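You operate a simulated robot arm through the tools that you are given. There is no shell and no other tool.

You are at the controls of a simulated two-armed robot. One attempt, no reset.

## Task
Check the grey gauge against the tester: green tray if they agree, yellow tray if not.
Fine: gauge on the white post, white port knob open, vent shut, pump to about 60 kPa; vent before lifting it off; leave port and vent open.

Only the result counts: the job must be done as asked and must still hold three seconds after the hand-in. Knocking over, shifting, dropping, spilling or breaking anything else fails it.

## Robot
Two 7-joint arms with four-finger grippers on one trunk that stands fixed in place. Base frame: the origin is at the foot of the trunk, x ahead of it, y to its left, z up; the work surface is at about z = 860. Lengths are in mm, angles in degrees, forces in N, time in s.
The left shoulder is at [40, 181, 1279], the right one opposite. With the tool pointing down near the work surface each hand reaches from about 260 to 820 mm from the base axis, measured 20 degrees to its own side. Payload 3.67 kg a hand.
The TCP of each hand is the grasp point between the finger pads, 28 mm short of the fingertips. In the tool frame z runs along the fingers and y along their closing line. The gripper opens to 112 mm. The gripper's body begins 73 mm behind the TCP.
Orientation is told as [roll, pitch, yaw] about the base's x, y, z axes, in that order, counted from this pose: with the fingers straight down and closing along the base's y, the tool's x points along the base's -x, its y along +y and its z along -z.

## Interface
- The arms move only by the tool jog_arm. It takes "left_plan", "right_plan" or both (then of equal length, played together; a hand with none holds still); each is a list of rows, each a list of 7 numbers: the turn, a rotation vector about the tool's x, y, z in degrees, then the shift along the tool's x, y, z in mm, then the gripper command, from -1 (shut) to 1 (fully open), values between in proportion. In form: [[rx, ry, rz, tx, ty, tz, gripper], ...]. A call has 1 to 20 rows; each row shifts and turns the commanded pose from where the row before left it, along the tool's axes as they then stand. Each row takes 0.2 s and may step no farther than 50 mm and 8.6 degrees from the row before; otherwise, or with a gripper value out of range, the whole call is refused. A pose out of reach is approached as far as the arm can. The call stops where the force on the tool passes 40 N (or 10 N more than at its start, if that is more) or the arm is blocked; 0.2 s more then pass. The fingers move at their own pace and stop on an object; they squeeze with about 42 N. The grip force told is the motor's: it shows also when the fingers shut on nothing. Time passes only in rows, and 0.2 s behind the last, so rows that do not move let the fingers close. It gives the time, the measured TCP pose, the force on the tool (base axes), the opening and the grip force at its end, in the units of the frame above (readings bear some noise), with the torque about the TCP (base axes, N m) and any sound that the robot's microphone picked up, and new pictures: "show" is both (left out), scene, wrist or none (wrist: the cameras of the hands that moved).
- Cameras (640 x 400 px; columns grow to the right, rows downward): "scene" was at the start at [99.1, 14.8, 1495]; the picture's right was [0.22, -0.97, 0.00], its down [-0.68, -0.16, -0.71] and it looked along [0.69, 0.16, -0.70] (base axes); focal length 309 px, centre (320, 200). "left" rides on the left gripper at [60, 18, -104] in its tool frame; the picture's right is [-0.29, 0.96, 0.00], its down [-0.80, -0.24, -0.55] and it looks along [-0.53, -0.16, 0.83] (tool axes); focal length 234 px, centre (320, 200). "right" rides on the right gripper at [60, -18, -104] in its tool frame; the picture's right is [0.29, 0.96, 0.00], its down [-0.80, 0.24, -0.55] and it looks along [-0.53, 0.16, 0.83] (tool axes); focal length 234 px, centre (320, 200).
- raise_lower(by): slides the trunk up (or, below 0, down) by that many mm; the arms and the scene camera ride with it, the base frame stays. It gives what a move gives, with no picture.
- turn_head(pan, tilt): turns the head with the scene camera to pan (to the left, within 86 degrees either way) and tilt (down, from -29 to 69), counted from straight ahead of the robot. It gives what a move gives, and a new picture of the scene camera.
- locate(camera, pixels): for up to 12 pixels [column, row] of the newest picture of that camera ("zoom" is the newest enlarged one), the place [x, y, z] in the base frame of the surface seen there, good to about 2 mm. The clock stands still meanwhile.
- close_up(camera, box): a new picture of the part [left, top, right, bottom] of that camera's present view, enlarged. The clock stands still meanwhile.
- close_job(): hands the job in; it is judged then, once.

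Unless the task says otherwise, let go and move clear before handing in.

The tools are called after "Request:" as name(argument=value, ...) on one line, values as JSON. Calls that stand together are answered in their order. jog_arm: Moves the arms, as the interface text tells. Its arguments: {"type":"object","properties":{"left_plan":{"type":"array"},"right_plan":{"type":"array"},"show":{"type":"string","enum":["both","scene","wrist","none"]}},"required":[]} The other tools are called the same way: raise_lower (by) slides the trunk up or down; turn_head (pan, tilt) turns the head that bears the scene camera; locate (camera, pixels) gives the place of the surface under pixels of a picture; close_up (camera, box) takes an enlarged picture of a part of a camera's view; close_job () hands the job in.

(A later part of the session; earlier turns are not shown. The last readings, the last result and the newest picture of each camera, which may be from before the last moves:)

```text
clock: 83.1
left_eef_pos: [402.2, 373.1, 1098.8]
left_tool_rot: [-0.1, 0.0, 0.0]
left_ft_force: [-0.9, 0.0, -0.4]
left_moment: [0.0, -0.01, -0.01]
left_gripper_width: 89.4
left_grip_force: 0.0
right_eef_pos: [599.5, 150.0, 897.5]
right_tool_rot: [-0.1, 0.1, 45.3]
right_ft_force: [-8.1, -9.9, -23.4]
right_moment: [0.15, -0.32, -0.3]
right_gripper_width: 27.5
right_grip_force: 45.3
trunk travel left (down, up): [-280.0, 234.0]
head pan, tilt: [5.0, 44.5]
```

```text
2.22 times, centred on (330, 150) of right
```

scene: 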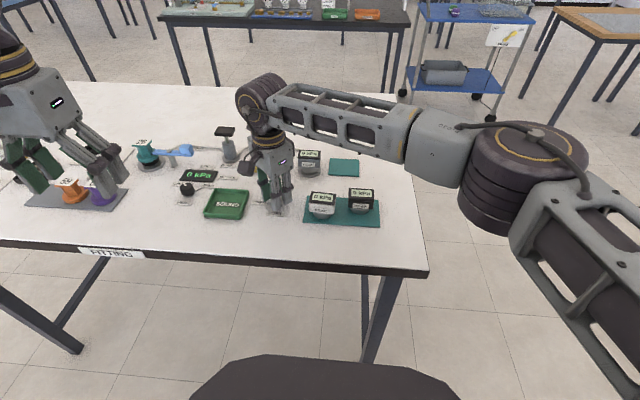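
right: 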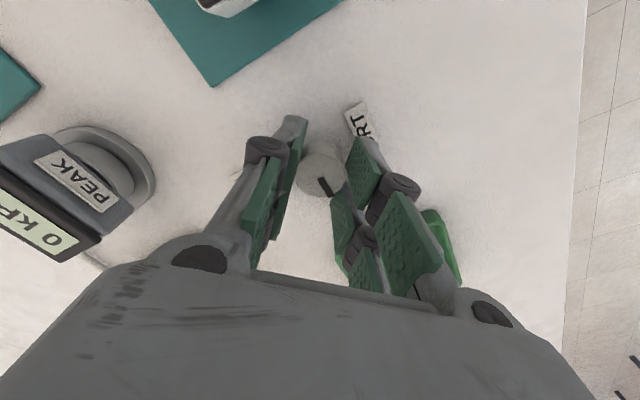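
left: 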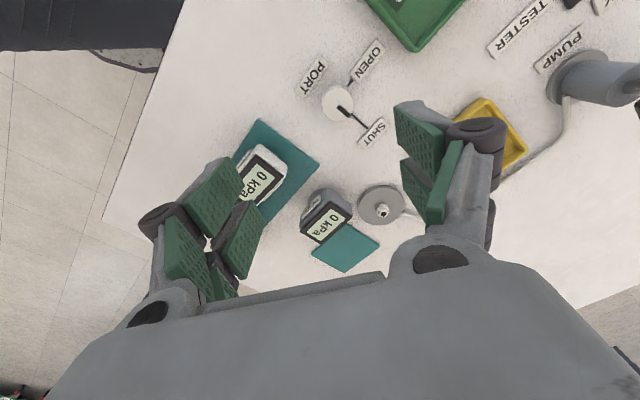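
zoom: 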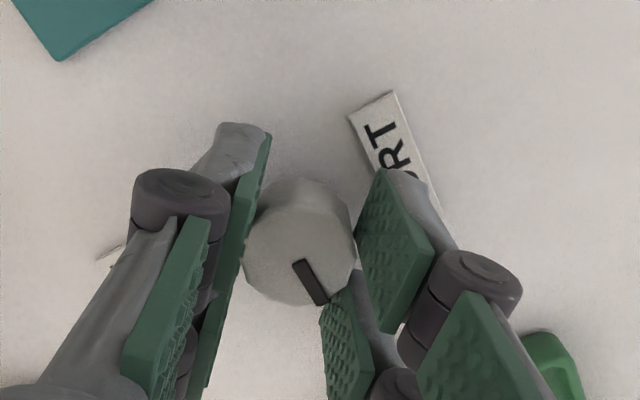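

The hand reads yaw 45.3° with a small torque, suggesting the end stop. I'll release, rise, and check the pointer against OPEN.

Request:
jog_arm(right_plan=[[0, 0, 0, 0, 0, 0, -0.3], [0, 0, 0, 0, 0, 0, 0], [0, 0, 0, 0, 0, 0, 0], [0, 0, 0, 0, 0, -30, 0], [0, 0, 0, 0, 0, -40, 0], [0, 0, 0, 0, 0, -40, 0], [0, 0, 0, 0, 0, 0, 0]], show="both")

Request:
close_up(camera="scene", box=[240, 160, 320, 220])

```text
clock: 84.7
left_eef_pos: [401.1, 373.0, 1098.7]
left_tool_rot: [-0.1, -0.1, 0.0]
left_ft_force: [0.1, -0.7, 0.0]
left_moment: [-0.01, 0.0, 0.01]
left_gripper_width: 89.5
left_grip_force: 0.1
right_eef_pos: [599.5, 150.1, 1010.3]
right_tool_rot: [0.0, 0.0, 45.1]
right_ft_force: [0.5, -1.2, 0.0]
right_moment: [0.01, 0.0, 0.01]
right_gripper_width: 56.2
right_grip_force: 0.0
trunk travel left (down, up): [-280.0, 234.0]
head pan, tilt: [5.0, 44.5]
```

scene: 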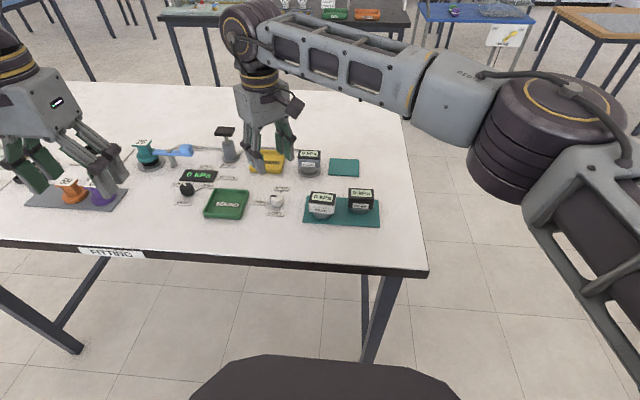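
right: 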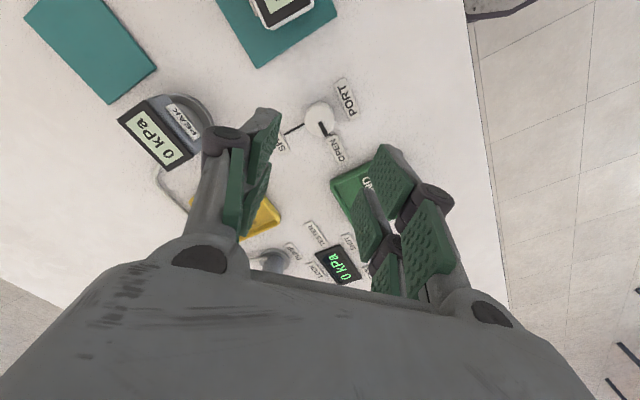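

```text
6.67 times, centred on (280, 190) of scene
```

zoom: 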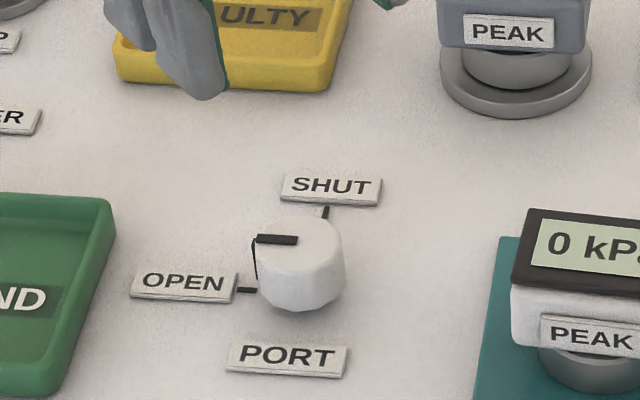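

Request:
locate(camera="zoom", pixels=[[294, 240], [262, 238], [276, 239], [298, 250]])

Request:
close_up(camera="right", box=[270, 70, 380, 170])

```text
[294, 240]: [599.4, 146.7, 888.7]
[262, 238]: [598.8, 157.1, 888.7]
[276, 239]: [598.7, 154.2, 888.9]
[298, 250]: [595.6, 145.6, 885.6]
```

```text
4.00 times, centred on (325, 120) of right
```

zoom: 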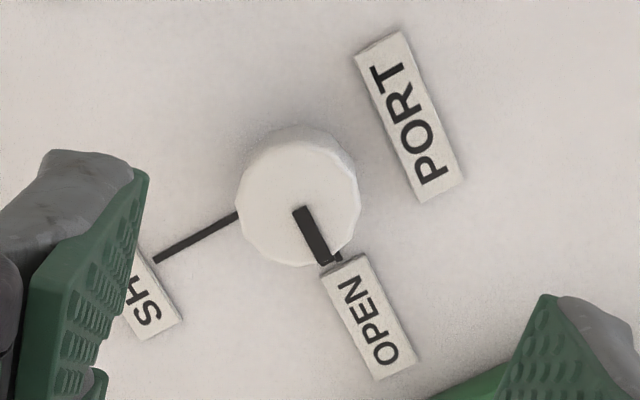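

The pointer is on OPEN. Now I'll withdraw the right hand to its side, leaving room for the left hand at the vent knob.

Request:
jog_arm(right_plan=[[0, 0, 0, 41, -17.7, -12, 0], [0, 0, 0, 41, -17.7, -12, 0], [0, 0, 0, 41, -17.7, -12, 0], [0, 0, 0, 41, -17.7, -12, 0], [0, 0, 0, 41, -17.7, -12, 0], [0, 0, 0, 41, -17.7, -12, 0], [0, 0, 8.5, 0, 0, 0, 0], [0, 0, 8.5, 0, 0, 0, 0], [0, 0, 8.5, 0, 0, 0, 0], [0, 0, 8.5, 0, 0, 0, 0], [0, 0, 8.5, 0, 0, 0, 0], [0, 0, 0, 0, 0, 0, 0]], show="scene")

```text
clock: 87.3
left_eef_pos: [400.9, 371.9, 1100.2]
left_tool_rot: [-0.1, -0.1, -0.1]
left_ft_force: [-0.2, -0.4, -0.5]
left_moment: [0.01, 0.0, -0.02]
left_gripper_width: 89.6
left_grip_force: 0.1
right_eef_pos: [501.4, -98.9, 1081.8]
right_tool_rot: [0.1, -0.2, 2.5]
right_ft_force: [0.4, 0.7, 0.3]
right_moment: [-0.02, 0.0, 0.01]
right_gripper_width: 56.1
right_grip_force: 0.2
trunk travel left (down, up): [-280.0, 234.0]
head pan, tilt: [5.0, 44.5]
```

scene: 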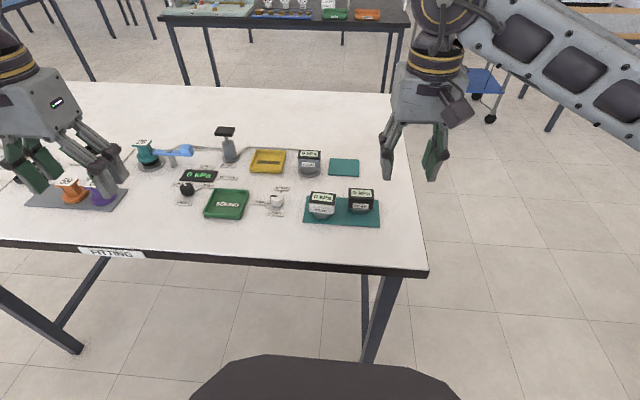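

Right hand is clear at (501,-99). I'll bring the left hand over the vent knob (~(613,366)) with yaw +45°.

Request:
jog_arm(left_plan=[[0, 0, 0, -42, 0, 0, 0], [0, 0, 0, -42, 0, 0, 0], [0, 0, 0, -42, 0, 0, 0], [0, 0, 0, -42, 0, 10, 0], [0, 0, 0, -42, -2, 20, 0], [0, 0, 0, 0, 0, 40, 0], [0, 0, -7.5, 0, 0, 20, 0], [0, 0, -7.5, 0, 0, 0, 0], [0, 0, -7.5, 0, 0, 0, 0], [0, 0, -7.5, 0, 0, 0, 0], [0, 0, -7.5, 0, 0, 0, 0], [0, 0, -7.5, 0, 0, 0, 0], [0, 0, 0, 0, 0, 0, 0]], show="both")

Request:
close_up(camera="left", box=[220, 60, 420, 220])

```text
clock: 90.1
left_eef_pos: [611.4, 370.5, 1009.0]
left_tool_rot: [-0.1, 0.1, 45.0]
left_ft_force: [-0.6, 0.1, 0.3]
left_moment: [0.02, -0.02, 0.04]
left_gripper_width: 56.3
left_grip_force: 0.1
right_eef_pos: [501.4, -97.6, 1081.9]
right_tool_rot: [-0.1, -0.1, 2.6]
right_ft_force: [-0.1, -0.2, 0.1]
right_moment: [-0.01, 0.0, 0.02]
right_gripper_width: 56.0
right_grip_force: 0.0
trunk travel left (down, up): [-280.0, 234.0]
head pan, tilt: [5.0, 44.5]
```

scene: 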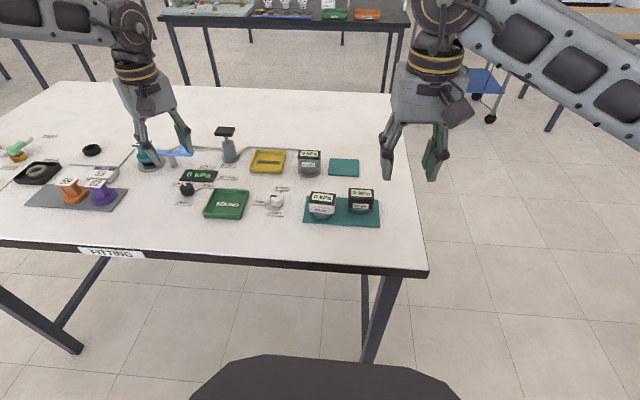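
left: 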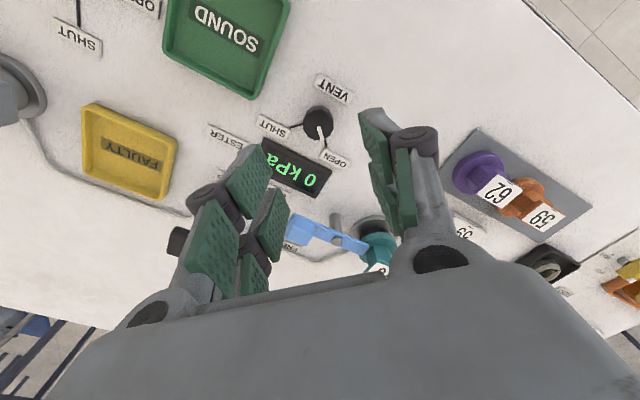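

```text
2.50 times, centred on (320, 140) of left
```

zoom: 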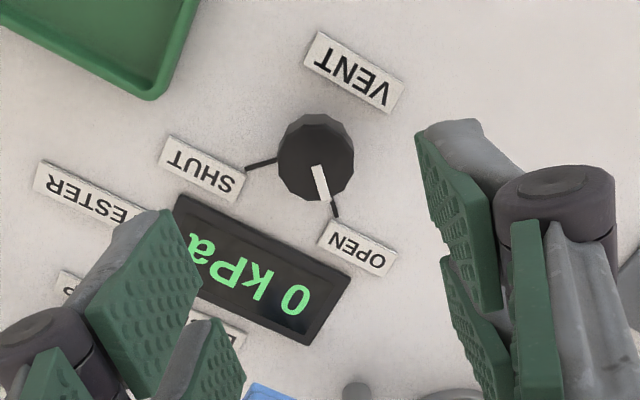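

Request:
locate(camera="zoom", pixels=[[315, 163], [283, 158], [350, 162], [312, 128], [322, 195], [318, 172], [324, 200], [262, 162], [336, 210], [357, 248], [200, 168], [250, 270]])

Request:
close_up(camera="scene", box=[160, 160, 220, 210])

```text
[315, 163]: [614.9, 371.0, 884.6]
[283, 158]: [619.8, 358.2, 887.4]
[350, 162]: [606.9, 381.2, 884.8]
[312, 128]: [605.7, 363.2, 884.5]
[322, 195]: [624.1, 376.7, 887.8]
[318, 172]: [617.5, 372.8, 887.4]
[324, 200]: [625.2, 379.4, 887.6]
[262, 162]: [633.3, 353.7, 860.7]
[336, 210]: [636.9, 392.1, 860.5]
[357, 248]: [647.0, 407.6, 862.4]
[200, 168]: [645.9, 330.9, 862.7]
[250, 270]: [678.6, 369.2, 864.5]
```

```text
8.00 times, centred on (190, 185) of scene
```

zoom: 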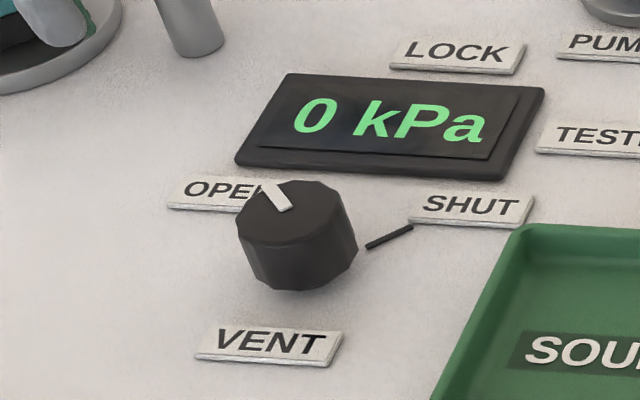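

Request:
locate(camera="zoom", pixels=[[290, 216], [240, 222], [338, 212], [295, 186], [285, 245], [275, 198], [300, 285], [388, 238], [262, 190]])

```text
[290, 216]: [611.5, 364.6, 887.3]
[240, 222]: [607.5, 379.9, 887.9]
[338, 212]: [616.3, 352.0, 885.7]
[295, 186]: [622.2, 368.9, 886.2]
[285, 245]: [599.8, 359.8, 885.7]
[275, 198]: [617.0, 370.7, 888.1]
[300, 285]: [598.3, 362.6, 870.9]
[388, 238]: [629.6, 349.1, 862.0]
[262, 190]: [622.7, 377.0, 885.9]
```

The vent knob's centre is about (614,369.5) in the left hand's frame. I'll centre and descend to z≈899, then close.

Request:
jog_arm(left_plan=[[0, 0, 0, -1.1, -2.5, 0, 0], [0, 0, 0, 0, 0, 30, 0], [0, 0, 0, 0, 0, 30, 0], [0, 0, 0, 0, 0, 25, 0], [0, 0, 0, 0, 0, 0, 0]], show="wrist")

Request:
close_up(camera="left", box=[200, 60, 460, 240])

Request:
close_up(camera="scene", box=[150, 150, 230, 210])

```text
clock: 91.3
left_eef_pos: [612.9, 370.5, 922.5]
left_tool_rot: [-0.1, 0.1, 45.1]
left_ft_force: [1.1, 0.1, 0.0]
left_moment: [0.0, -0.01, -0.02]
left_gripper_width: 55.9
left_grip_force: 0.0
right_eef_pos: [501.3, -98.8, 1083.7]
right_tool_rot: [0.0, 0.0, 2.6]
right_ft_force: [-0.4, -0.5, 0.4]
right_moment: [0.03, 0.03, 0.0]
right_gripper_width: 55.8
right_grip_force: 0.0
trunk travel left (down, up): [-280.0, 234.0]
head pan, tilt: [5.0, 44.5]
```

left: 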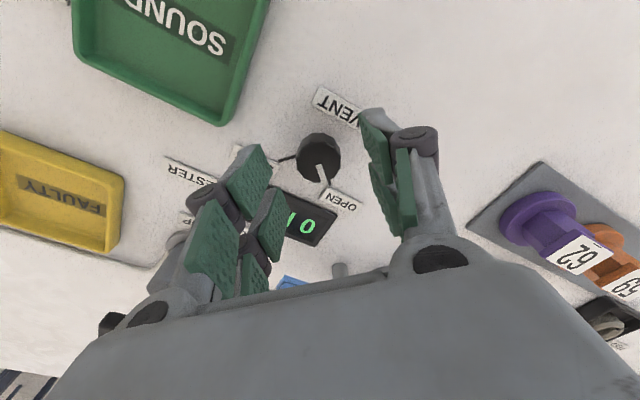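

```text
2.22 times, centred on (330, 150) of left
```

zoom: 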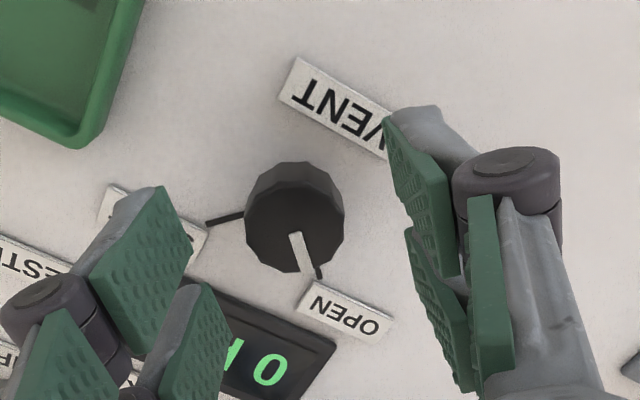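

```text
6.67 times, centred on (190, 180) of scene
```

zoom: 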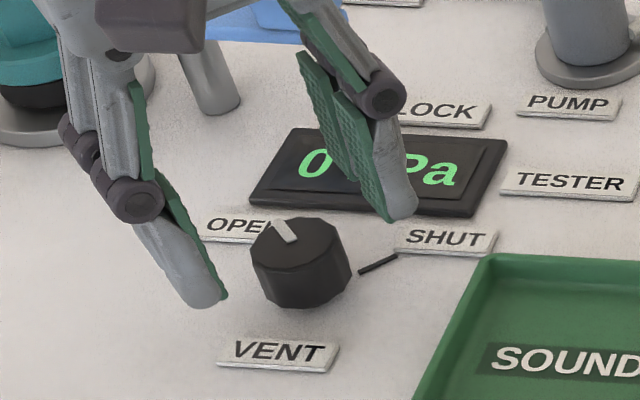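

The jaws straddle the knob with clearance above the tester and labels. I'll descend 23 mm and close.

Request:
jog_arm(left_plan=[[0, 0, 0, 0, 0, 12, 0], [0, 0, 0, 0, 0, 11, 0], [0, 0, 0, 0, 0, 0, -0.2], [0, 0, 0, 0, 0, 0, -1], [0, 0, 0, 0, 0, 0, -1]], show="wrist")

Request:
close_up(camera="left", box=[200, 60, 460, 240])

```text
clock: 92.5
left_eef_pos: [612.7, 368.6, 899.9]
left_tool_rot: [-0.2, -0.1, 45.0]
left_ft_force: [4.1, -4.2, -0.7]
left_moment: [-0.09, -0.11, -0.05]
left_gripper_width: 28.4
left_grip_force: 44.6
right_eef_pos: [502.6, -99.1, 1082.5]
right_tool_rot: [-0.1, -0.1, 2.5]
right_ft_force: [-0.5, 0.2, 0.3]
right_moment: [0.0, 0.01, 0.0]
right_gripper_width: 56.0
right_grip_force: 0.0
trunk travel left (down, up): [-280.0, 234.0]
head pan, tilt: [5.0, 44.5]
```

left: 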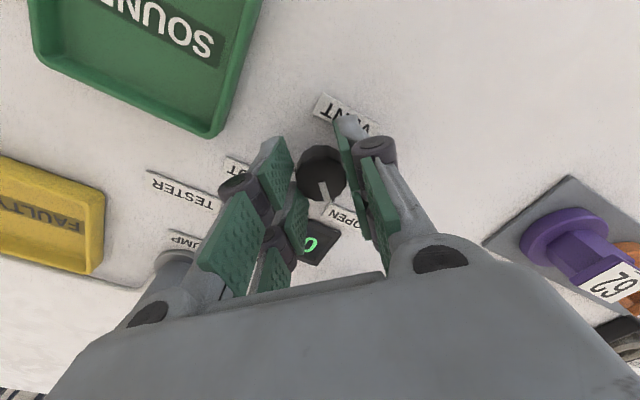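

```text
2.22 times, centred on (330, 150) of left
```

zoom: 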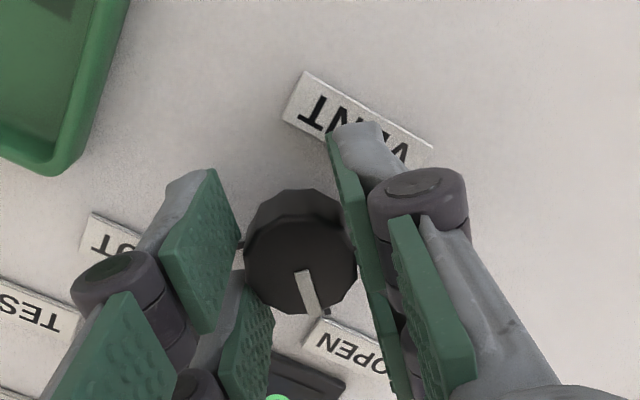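

Gripped (28.4 mm) with a side force along -tool y; I'll nudge 1.2 mm that way and turn the knob -49° first.

Request:
jog_arm(left_plan=[[0, 0, 0, 0, -1.2, 0, -1], [0, 0, 0, 0, 0, 0, -1], [0, 0, 8.2, 0, 0, 0, -1], [0, 0, 8.2, 0, 0, 0, -1], [0, 0, 8.2, 0, 0, 0, -1], [0, 0, 8.2, 0, 0, 0, -1], [0, 0, 8.2, 0, 0, 0, -1], [0, 0, 8.2, 0, 0, 0, -1], [0, 0, 0, 0, 0, 0, -1]], show="wrist")

Request:
close_up(camera="left", box=[200, 60, 460, 240])

```text
clock: 94.5
left_eef_pos: [613.5, 370.6, 899.0]
left_tool_rot: [-0.1, 0.0, -4.2]
left_ft_force: [-12.1, 8.3, -14.9]
left_moment: [0.2, 0.48, 0.01]
left_gripper_width: 27.9
left_grip_force: 44.4
right_eef_pos: [499.7, -95.9, 1083.5]
right_tool_rot: [-0.2, -0.1, 2.7]
right_ft_force: [-0.8, 0.2, 0.6]
right_moment: [0.0, 0.0, -0.01]
right_gripper_width: 56.0
right_grip_force: 0.0
trunk travel left (down, up): [-280.0, 234.0]
head pan, tilt: [5.0, 44.5]
```

left: 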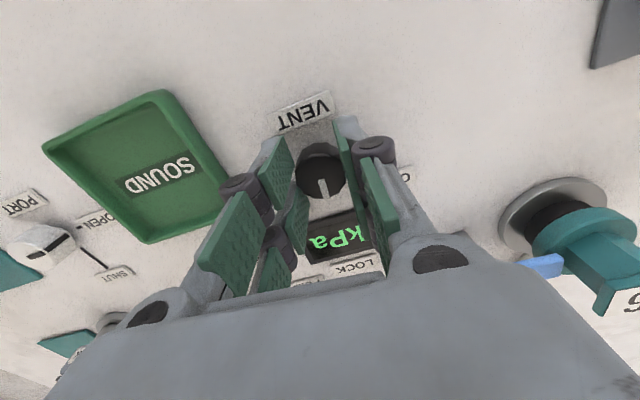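

```text
2.22 times, centred on (330, 150) of left
```

zoom: 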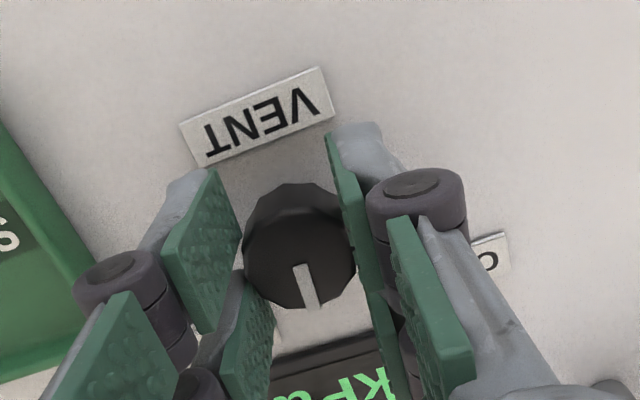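

The pointer now points straight ahead, half-way. Side force has grown to (-12,8), so I'll re-centre slightly and finish the other 41°.

Request:
jog_arm(left_plan=[[0, 0, 0, 1.5, 1, 0.5, -1], [0, 0, 8.2, 0, 0, 0, -1], [0, 0, 8.2, 0, 0, 0, -1], [0, 0, 8.2, 0, 0, 0, -1], [0, 0, 8.2, 0, 0, 0, -1], [0, 0, 8.2, 0, 0, 0, -1], [0, 0, 0, 0, 0, 0, -1]], show="wrist")

Request:
close_up(camera="left", box=[200, 60, 460, 240])

```text
clock: 95.3
left_eef_pos: [613.5, 370.8, 899.9]
left_tool_rot: [0.4, 0.0, -19.0]
left_ft_force: [7.5, -9.6, -2.4]
left_moment: [0.42, 0.51, -0.02]
left_gripper_width: 27.7
left_grip_force: 45.3
left hand out of reach, approached as far as the arm can: row 4
right_eef_pos: [502.9, -99.3, 1081.0]
right_tool_rot: [-0.1, -0.1, 2.7]
right_ft_force: [0.3, 0.3, 0.0]
right_moment: [-0.01, -0.01, -0.01]
right_gripper_width: 55.8
right_grip_force: 0.1
trunk travel left (down, up): [-280.0, 234.0]
head pan, tilt: [5.0, 44.5]
stopped in row 4 (left hand): the force on the tool passed its limit at 78 N (the readings are from after the stop); the commanded pose is now the measured one
```

left: 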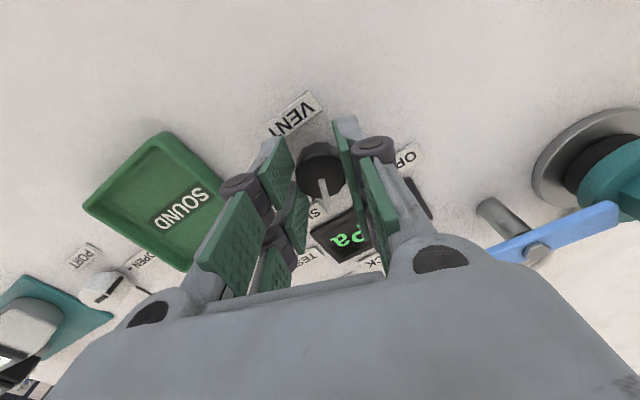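

```text
2.22 times, centred on (330, 150) of left
```

zoom: 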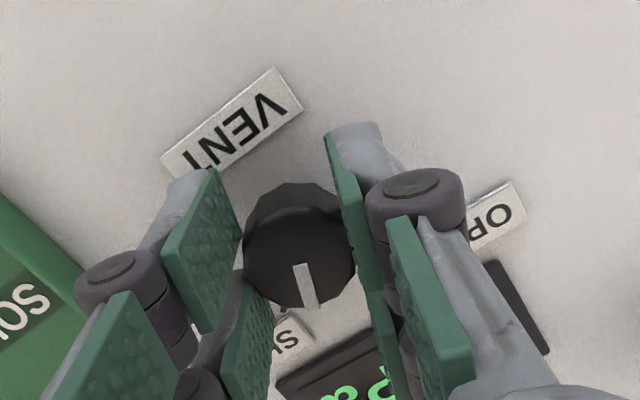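

The left wrist hit a limit at yaw -19° (pointer about 64° through). I'll release, rise, re-grip at a larger yaw and turn the last ~26°.

Request:
jog_arm(left_plan=[[0, 0, 0, 0, 0, 0, -0.2], [0, 0, 0, 0, 0, 0, 0], [0, 0, 0, 0, 0, 0, 0], [0, 0, 0, 0, 0, -20, 0], [0, 0, 0, 0, 0, -20, 0], [0, 0, 0, 0, 0, 0, 0]], show="wrist")

Request:
close_up(camera="left", box=[200, 60, 460, 240])

Request:
close_up(camera="scene", box=[150, 150, 230, 210])

```text
clock: 96.7
left_eef_pos: [610.5, 371.0, 940.0]
left_tool_rot: [0.4, 0.1, -18.8]
left_ft_force: [0.2, 1.0, -0.4]
left_moment: [0.03, -0.02, 0.0]
left_gripper_width: 55.9
left_grip_force: 0.1
right_eef_pos: [501.5, -97.3, 1081.9]
right_tool_rot: [-0.1, -0.1, 2.8]
right_ft_force: [0.0, -0.8, 0.3]
right_moment: [0.02, -0.02, -0.02]
right_gripper_width: 55.8
right_grip_force: 0.0
trunk travel left (down, up): [-280.0, 234.0]
head pan, tilt: [5.0, 44.5]
```

left: 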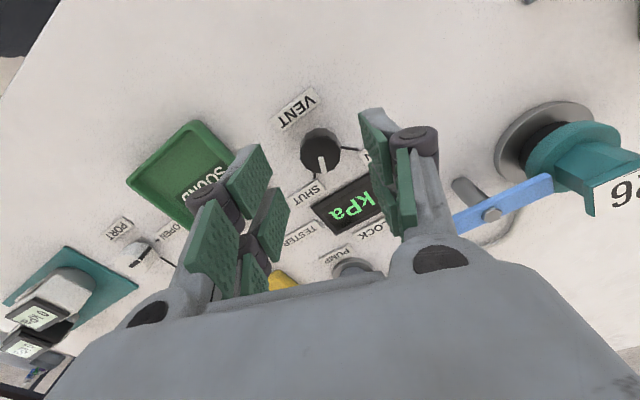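

```text
2.22 times, centred on (330, 150) of left
```

zoom: 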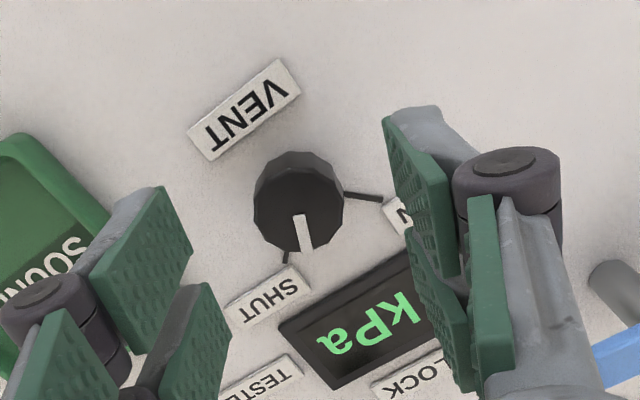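

```text
6.67 times, centred on (190, 180) of scene
```

zoom: 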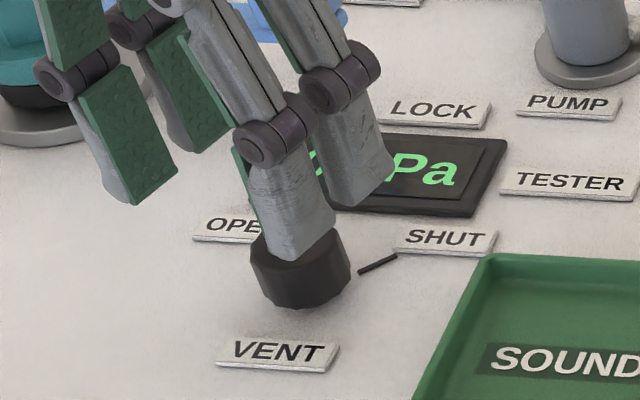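

The pointer is still short of the SHUT tick by about 25°. I'll rotate the hand back to yaw +25°, re-centre and descend.

Request:
jog_arm(left_plan=[[0, 0, -7.4, 0, 0, 0, 0], [0, 0, -7.4, 0, 0, 0, 0], [0, 0, -7.4, 0, 0, 0, 0], [0, 0, -7.4, 0, 0, 0, 0], [0, 0, -7.4, 0, 0, 0, 0], [0, 0, -7.4, 0, 0, 0, 0], [0, 0, 0, -2.3, -1.1, 0, 0], [0, 0, 0, 0, 0, 0, 0]], show="wrist")

Request:
close_up(camera="left", box=[200, 60, 460, 240])

```text
clock: 98.5
left_eef_pos: [614.2, 372.3, 940.3]
left_tool_rot: [0.5, -0.2, 25.7]
left_ft_force: [-0.9, -0.1, -0.3]
left_moment: [0.02, 0.02, -0.04]
left_gripper_width: 56.0
left_grip_force: 0.2
right_eef_pos: [501.9, -97.5, 1082.7]
right_tool_rot: [-0.2, -0.1, 2.7]
right_ft_force: [0.4, 0.0, 0.3]
right_moment: [-0.02, 0.02, 0.0]
right_gripper_width: 56.0
right_grip_force: 0.0
trunk travel left (down, up): [-280.0, 234.0]
head pan, tilt: [5.0, 44.5]
```

left: 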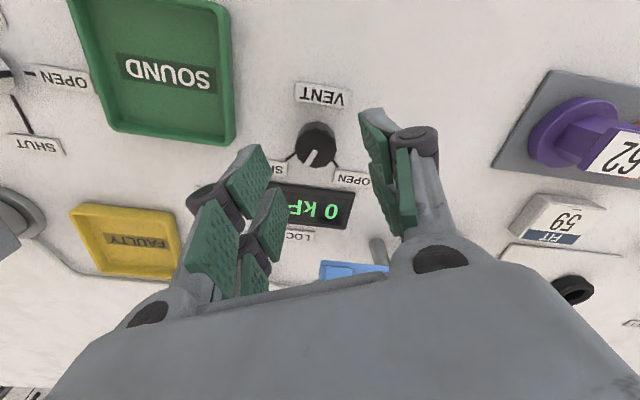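

```text
2.22 times, centred on (330, 150) of left
```

zoom: 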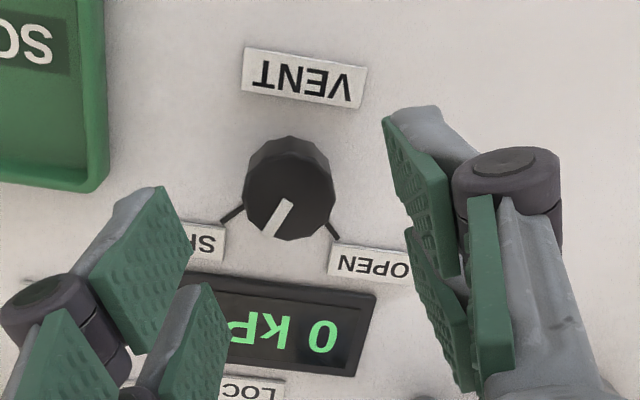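

Now I'll descend, grip again, and turn the remaining angle.

Request:
jog_arm(left_plan=[[0, 0, 0, 0, -1, 14, 0], [0, 0, 0, 0, 0, 14, 0], [0, 0, 0, 0, 0, 13, 0], [0, 0, 0, 0, 0, 0, -0.2], [0, 0, 0, 0, 0, 0, -1], [0, 0, 0, 0, 0, 0, -1]], show="none")

```text
clock: 99.9
left_eef_pos: [615.0, 370.4, 900.0]
left_tool_rot: [0.5, -0.1, 25.5]
left_ft_force: [-0.2, -8.0, -3.8]
left_moment: [-0.13, -0.26, 0.01]
left_gripper_width: 27.7
left_grip_force: 45.1
right_eef_pos: [501.1, -98.1, 1082.5]
right_tool_rot: [0.0, -0.2, 2.7]
right_ft_force: [0.7, 0.1, 0.7]
right_moment: [-0.01, -0.02, 0.02]
right_gripper_width: 56.0
right_grip_force: 0.0
trunk travel left (down, up): [-280.0, 234.0]
head pan, tilt: [5.0, 44.5]
```

Request:
jog_arm(left_plan=[[0, 0, 0, 0.5, -1.2, 0, -1], [0, 0, 6.6, 0, 0, 0, -1], [0, 0, 6.6, 0, 0, 0, -1], [0, 0, 6.6, 0, 0, 0, -1], [0, 0, 6.2, 0, 0, 0, -1], [0, 0, 0, 0, 0, 0, -1]], show="wrist")

Request:
close_up(camera="left", box=[200, 60, 460, 240])

```text
clock: 101.3
left_eef_pos: [615.1, 370.1, 897.6]
left_tool_rot: [0.7, 0.0, -0.5]
left_ft_force: [4.4, -2.8, -1.0]
left_moment: [-0.22, 0.32, 0.38]
left_gripper_width: 27.3
left_grip_force: 45.3
right_eef_pos: [501.3, -96.9, 1081.8]
right_tool_rot: [-0.1, -0.1, 2.7]
right_ft_force: [-0.3, -0.2, 0.4]
right_moment: [-0.01, 0.0, -0.01]
right_gripper_width: 56.0
right_grip_force: 0.1
trunk travel left (down, up): [-280.0, 234.0]
head pan, tilt: [5.0, 44.5]
```

left: 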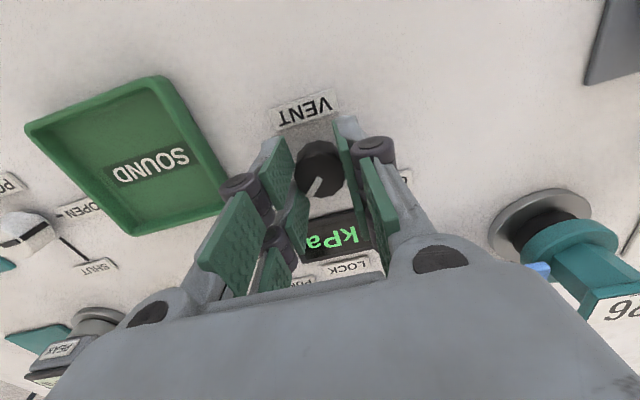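

```text
2.22 times, centred on (330, 150) of left
```

zoom: 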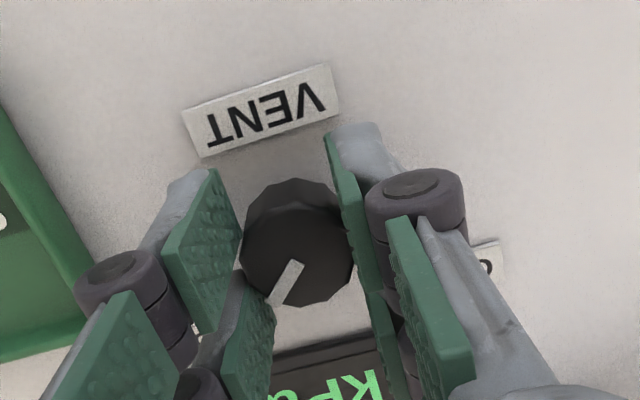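

A resisting torque of 0.38 N·m suggests the stop. I'll release, rise, and check the pointer.

Request:
jog_arm(left_plan=[[0, 0, 0, 0, 0, 0, -0.2], [0, 0, 0, 0, 0, 0, 0], [0, 0, 0, 0, 0, 0, 0], [0, 0, 0, 0, 0, -25, 0], [0, 0, 0, 0, 0, -40, 0], [0, 0, 0, 0, 0, -40, 0], [0, 0, 0, 0, 0, 0, 0]], show="both")

Request:
close_up(camera="left", box=[220, 60, 420, 220])

Request:
close_up(camera="scene", box=[150, 150, 230, 210])

```text
clock: 102.9
left_eef_pos: [614.1, 369.8, 1003.5]
left_tool_rot: [0.5, 0.1, -0.4]
left_ft_force: [-0.2, -0.3, -0.2]
left_moment: [-0.04, -0.01, -0.01]
left_gripper_width: 56.1
left_grip_force: 0.2
right_eef_pos: [501.3, -97.5, 1082.8]
right_tool_rot: [-0.1, -0.1, 2.7]
right_ft_force: [0.9, 0.0, -0.5]
right_moment: [-0.01, 0.0, -0.01]
right_gripper_width: 56.0
right_grip_force: 0.0
trunk travel left (down, up): [-280.0, 234.0]
head pan, tilt: [5.0, 44.5]
```

scene: 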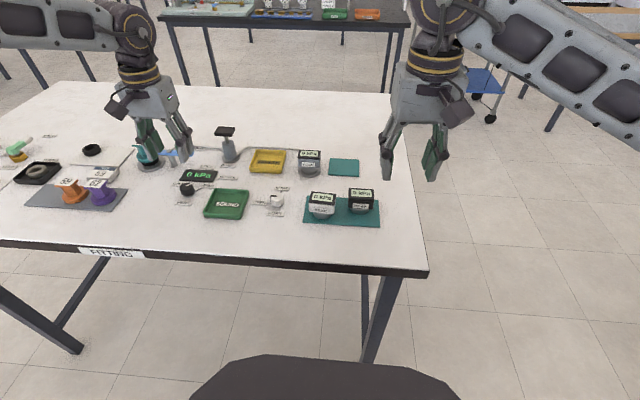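
left: 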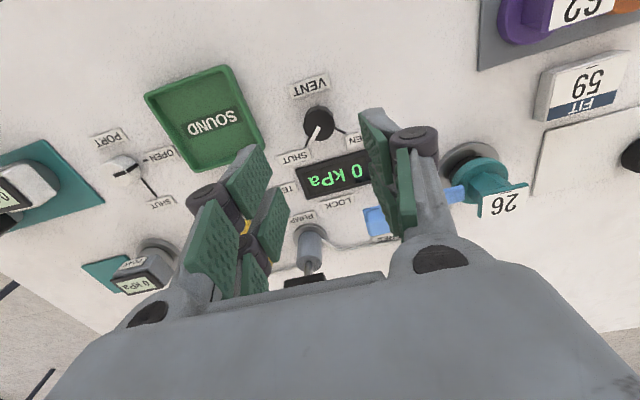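

```text
2.50 times, centred on (320, 140) of left
```

zoom: 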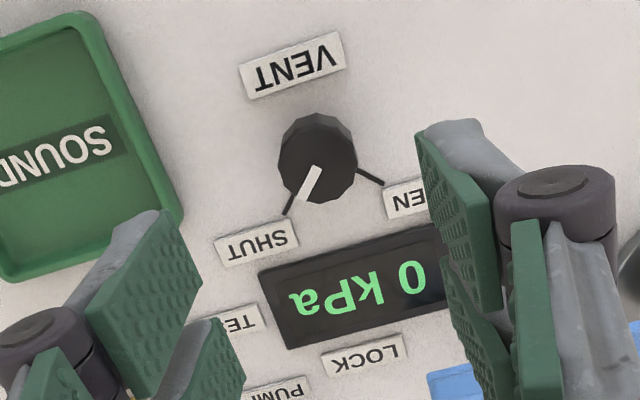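

```text
6.67 times, centred on (190, 180) of scene
```

zoom: 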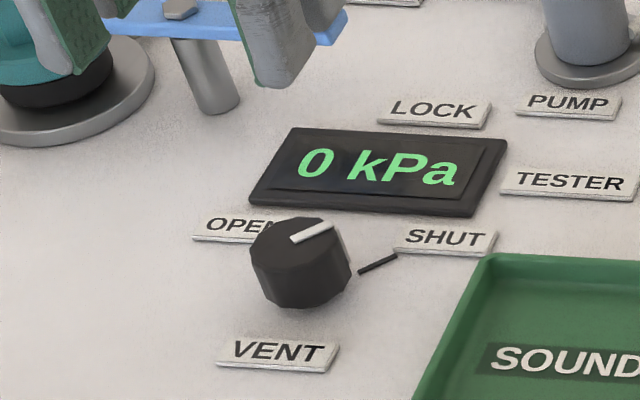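

Request:
locate(camera="zoom", pixels=[[296, 238], [330, 227], [362, 270], [394, 257], [290, 242], [313, 232]])

Request:
close_up(camera="left", box=[280, 90, 360, 150])

```text
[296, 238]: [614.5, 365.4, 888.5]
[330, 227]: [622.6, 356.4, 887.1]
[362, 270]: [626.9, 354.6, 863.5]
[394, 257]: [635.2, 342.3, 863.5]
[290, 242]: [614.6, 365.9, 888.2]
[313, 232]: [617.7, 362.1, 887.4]
```

```text
6.67 times, centred on (320, 120) of left
```

zoom: 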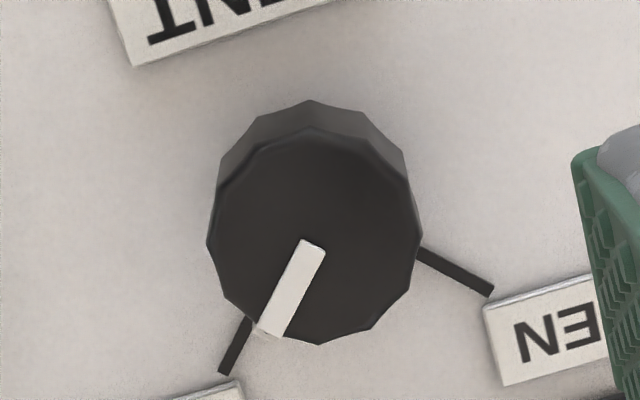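

The pointer lines up with the SHUT tick, so the vent is shut. Next I'll bring the left hand up toward the pump (cap near (760,305,951)) with a slight pitch for reach.

Request:
jog_arm(left_plan=[[0, 0, 0, 0, 0, -40, 0], [0, 0, 0, -25, -20, -20, -0.5], [0, -4, 0, -30, -22, 0, -1], [0, -4, 0, -30, -22, 0, -1], [0, 0, 0, 0, 0, 0, -1]], show="both")

Request:
close_up(camera="left", box=[220, 80, 440, 260])

Request:
close_up(camera="scene", box=[190, 110, 270, 170])

```text
clock: 104.1
left_eef_pos: [697.6, 303.8, 1066.7]
left_tool_rot: [0.6, -8.0, -0.4]
left_ft_force: [-0.5, -0.2, -0.6]
left_moment: [0.04, -0.03, -0.03]
left_gripper_width: 0.1
left_grip_force: 35.8
right_eef_pos: [501.5, -96.9, 1082.1]
right_tool_rot: [-0.1, -0.2, 2.7]
right_ft_force: [-0.6, -1.1, 0.2]
right_moment: [0.01, 0.0, 0.03]
right_gripper_width: 56.0
right_grip_force: 0.0
trunk travel left (down, up): [-280.0, 234.0]
head pan, tilt: [5.0, 44.5]
```

scene: 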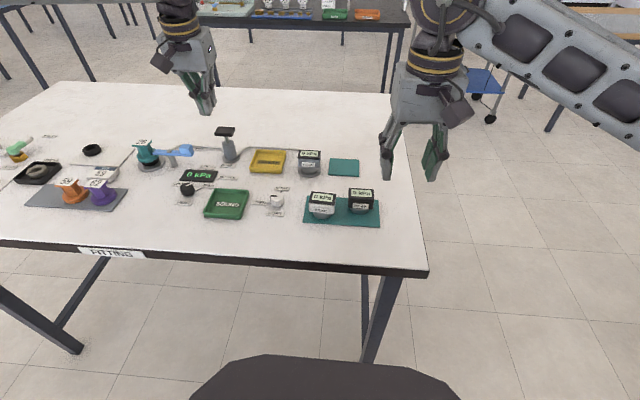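
left: 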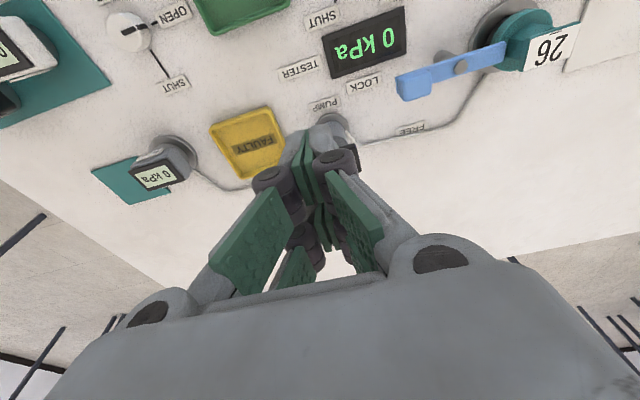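

```text
2.22 times, centred on (330, 170) of left
```

zoom: 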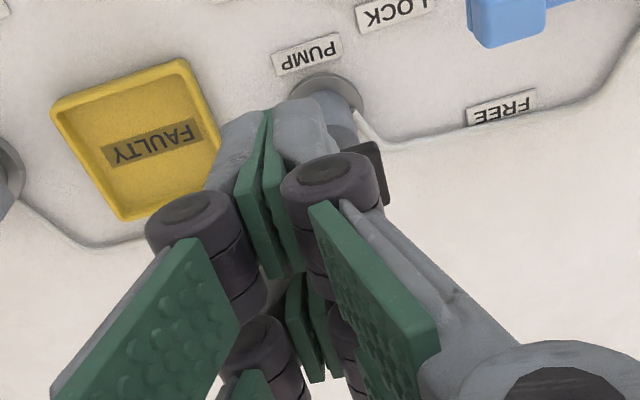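

```text
6.67 times, centred on (230, 140) of scene
```

zoom: 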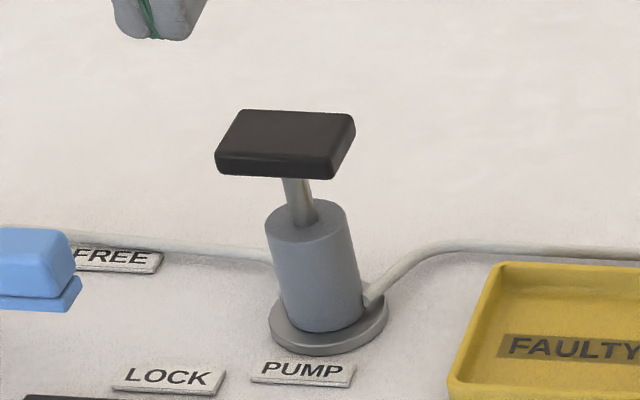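

Request:
locate(camera="zoom", pixels=[[285, 135], [240, 115], [348, 118], [220, 155], [330, 160], [228, 172], [328, 175], [330, 330], [298, 190], [305, 225], [270, 300], [365, 300]])

```text
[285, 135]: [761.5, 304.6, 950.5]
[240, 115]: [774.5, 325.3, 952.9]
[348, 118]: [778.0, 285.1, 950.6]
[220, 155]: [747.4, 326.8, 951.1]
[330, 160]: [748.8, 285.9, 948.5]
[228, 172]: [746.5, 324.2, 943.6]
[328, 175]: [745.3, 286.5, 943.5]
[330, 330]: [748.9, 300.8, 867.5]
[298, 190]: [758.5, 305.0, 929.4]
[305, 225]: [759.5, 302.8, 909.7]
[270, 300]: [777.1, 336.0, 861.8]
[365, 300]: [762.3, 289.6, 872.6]
```

The pump cap is 30×40 mm, centred at about (762,305.5), top at z 951. I'll bring the closed fingertips above it.

Request:
jog_arm(left_plan=[[0, 0, 0, -19, 1.5, 19.8, -1], [0, 0, 0, -19, 1.5, 19.8, -1], [0, 0, 0, -18.8, 1.5, 19.8, -1], [0, 0, 0, 0, 0, 0, -1], [0, 0, 0, 0, 0, 0, -1]], show="both")

Request:
close_up(camera="scene", box=[190, 100, 270, 160])

Request:
close_up(camera="left", box=[220, 80, 440, 260])

```text
clock: 105.3
left_eef_pos: [744.0, 312.6, 1015.9]
left_tool_rot: [0.5, -8.1, -0.5]
left_ft_force: [-0.4, -0.3, -0.9]
left_moment: [0.01, 0.02, 0.05]
left_gripper_width: 0.0
left_grip_force: 35.6
left hand out of reach, approached as far as the arm can: row 3
right_eef_pos: [500.6, -97.9, 1082.7]
right_tool_rot: [-0.2, -0.1, 2.7]
right_ft_force: [-1.0, -0.4, -0.9]
right_moment: [-0.03, 0.01, -0.01]
right_gripper_width: 56.1
right_grip_force: 0.1
trunk travel left (down, up): [-280.0, 234.0]
head pan, tilt: [5.0, 44.5]
```

scene: 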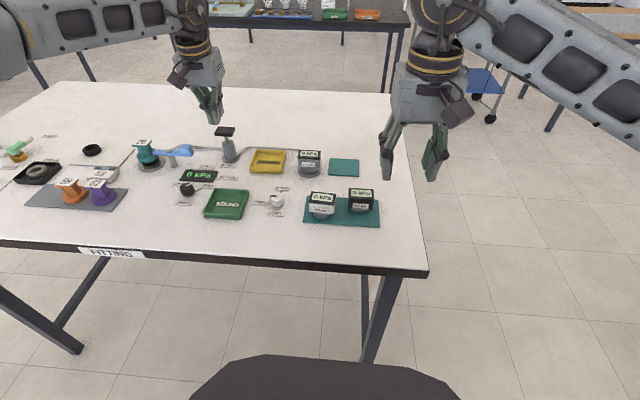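
left: 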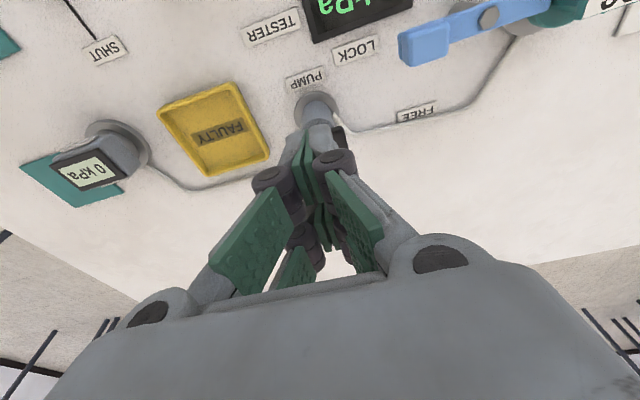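

```text
6.67 times, centred on (230, 130) of scene
```

zoom: 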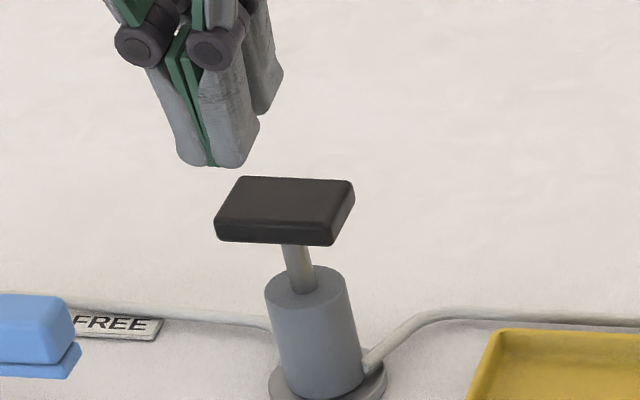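

```text
2.22 times, centred on (330, 170) of left
```

zoom: 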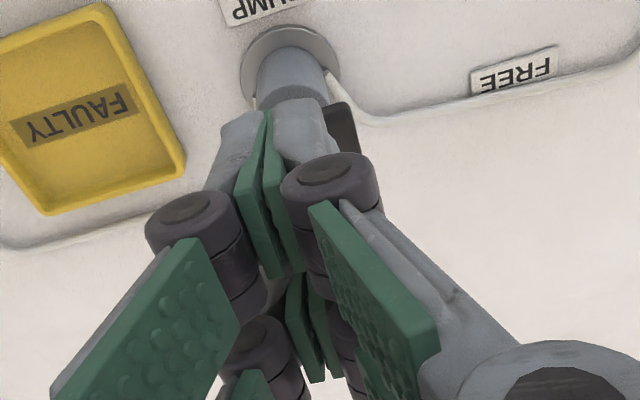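

The hand stopped at x 744 on the same joint boundary, so more pitch is needed. I'll pitch to -15°, open to 70 mm, and plan to grip the cap's sides (which also lets me pull the plunger up).

Request:
jog_arm(left_plan=[[0, -3.5, 0, 0, 0, 0, 0.25], [0, -3.5, 0, 0, 0, 0, 0.25], [0, 0, 0, -6.6, -2, 12.1, 0.25], [0, 0, 0, -6.6, -2, 12.1, 0.25], [0, 0, 0, 0, 0, 0, 0.25], [0, 0, 0, 0, 0, 0, 0.25]], show="both")

Request:
close_up(camera="scene", box=[190, 100, 270, 160])

Request:
close_up(camera="left", box=[220, 80, 440, 260])

```text
clock: 106.7
left_eef_pos: [762.9, 310.4, 995.7]
left_tool_rot: [0.5, -15.0, -0.7]
left_ft_force: [-0.3, 0.1, -0.2]
left_moment: [0.0, 0.0, -0.05]
left_gripper_width: 70.1
left_grip_force: 0.1
right_eef_pos: [501.3, -96.7, 1082.3]
right_tool_rot: [-0.1, 0.0, 2.8]
right_ft_force: [-0.1, 0.5, 0.1]
right_moment: [0.06, 0.0, -0.01]
right_gripper_width: 56.1
right_grip_force: 0.0
trunk travel left (down, up): [-280.0, 234.0]
head pan, tilt: [5.0, 44.5]
```

scene: 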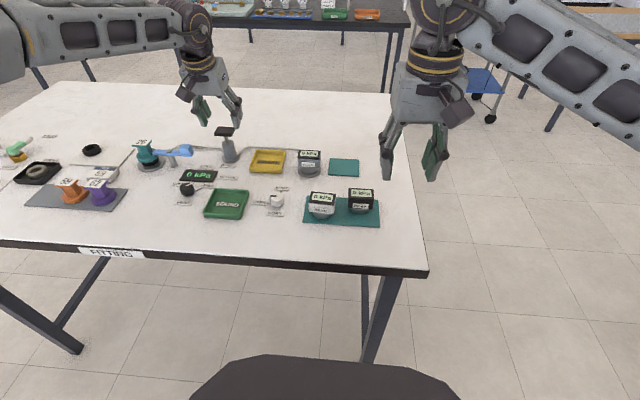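
left: 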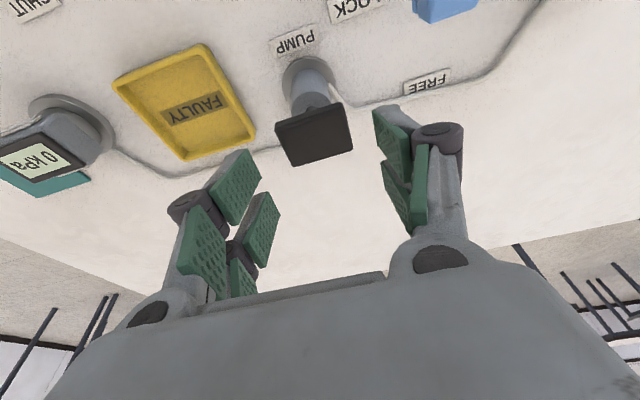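

```text
6.67 times, centred on (230, 130) of scene
```

zoom: 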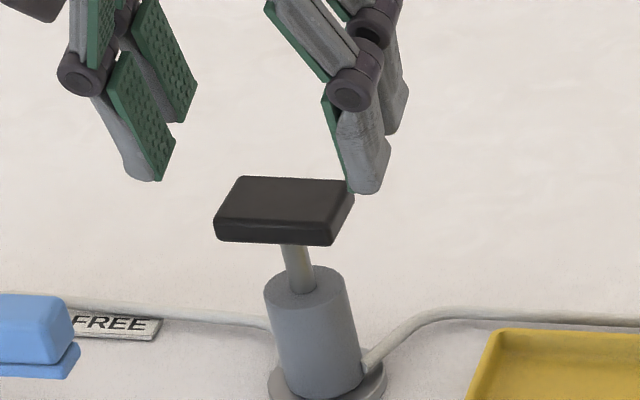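

```text
2.22 times, centred on (330, 170) of left
```

zoom: 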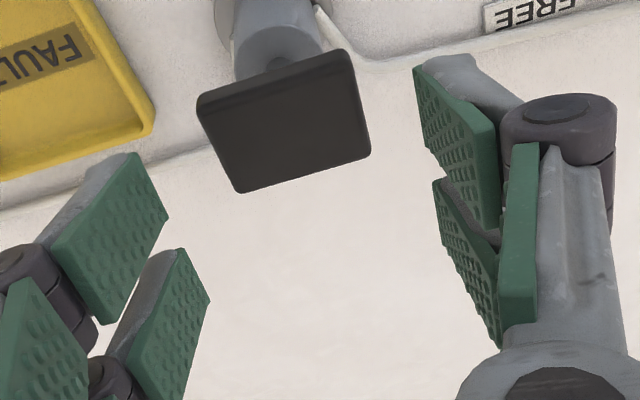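

Request:
locate(camera="zoom", pixels=[[203, 103], [340, 55], [366, 148], [242, 188], [285, 125], [150, 160], [130, 200], [440, 90], [425, 130], [290, 30]])

```text
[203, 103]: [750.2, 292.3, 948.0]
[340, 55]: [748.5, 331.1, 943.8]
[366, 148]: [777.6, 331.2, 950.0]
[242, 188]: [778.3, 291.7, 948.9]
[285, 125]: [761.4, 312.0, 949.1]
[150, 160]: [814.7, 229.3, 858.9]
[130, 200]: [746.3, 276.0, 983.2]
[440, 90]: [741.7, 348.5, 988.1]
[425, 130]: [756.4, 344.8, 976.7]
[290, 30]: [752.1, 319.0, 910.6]
```

Request:
locate(camera="scene", pixels=[[236.5, 127.5], [234.8, 127], [238, 126], [205, 125.5], [206.8, 124], [213, 117], [240, 119], [225, 133], [215, 133], [233.5, 133]])

```text
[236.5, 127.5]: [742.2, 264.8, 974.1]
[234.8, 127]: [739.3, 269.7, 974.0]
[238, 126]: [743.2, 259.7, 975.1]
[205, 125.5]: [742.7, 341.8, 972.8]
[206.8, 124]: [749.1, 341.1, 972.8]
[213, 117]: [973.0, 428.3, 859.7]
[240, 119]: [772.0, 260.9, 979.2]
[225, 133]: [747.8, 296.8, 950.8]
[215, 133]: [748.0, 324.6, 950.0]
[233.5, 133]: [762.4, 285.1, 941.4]
```

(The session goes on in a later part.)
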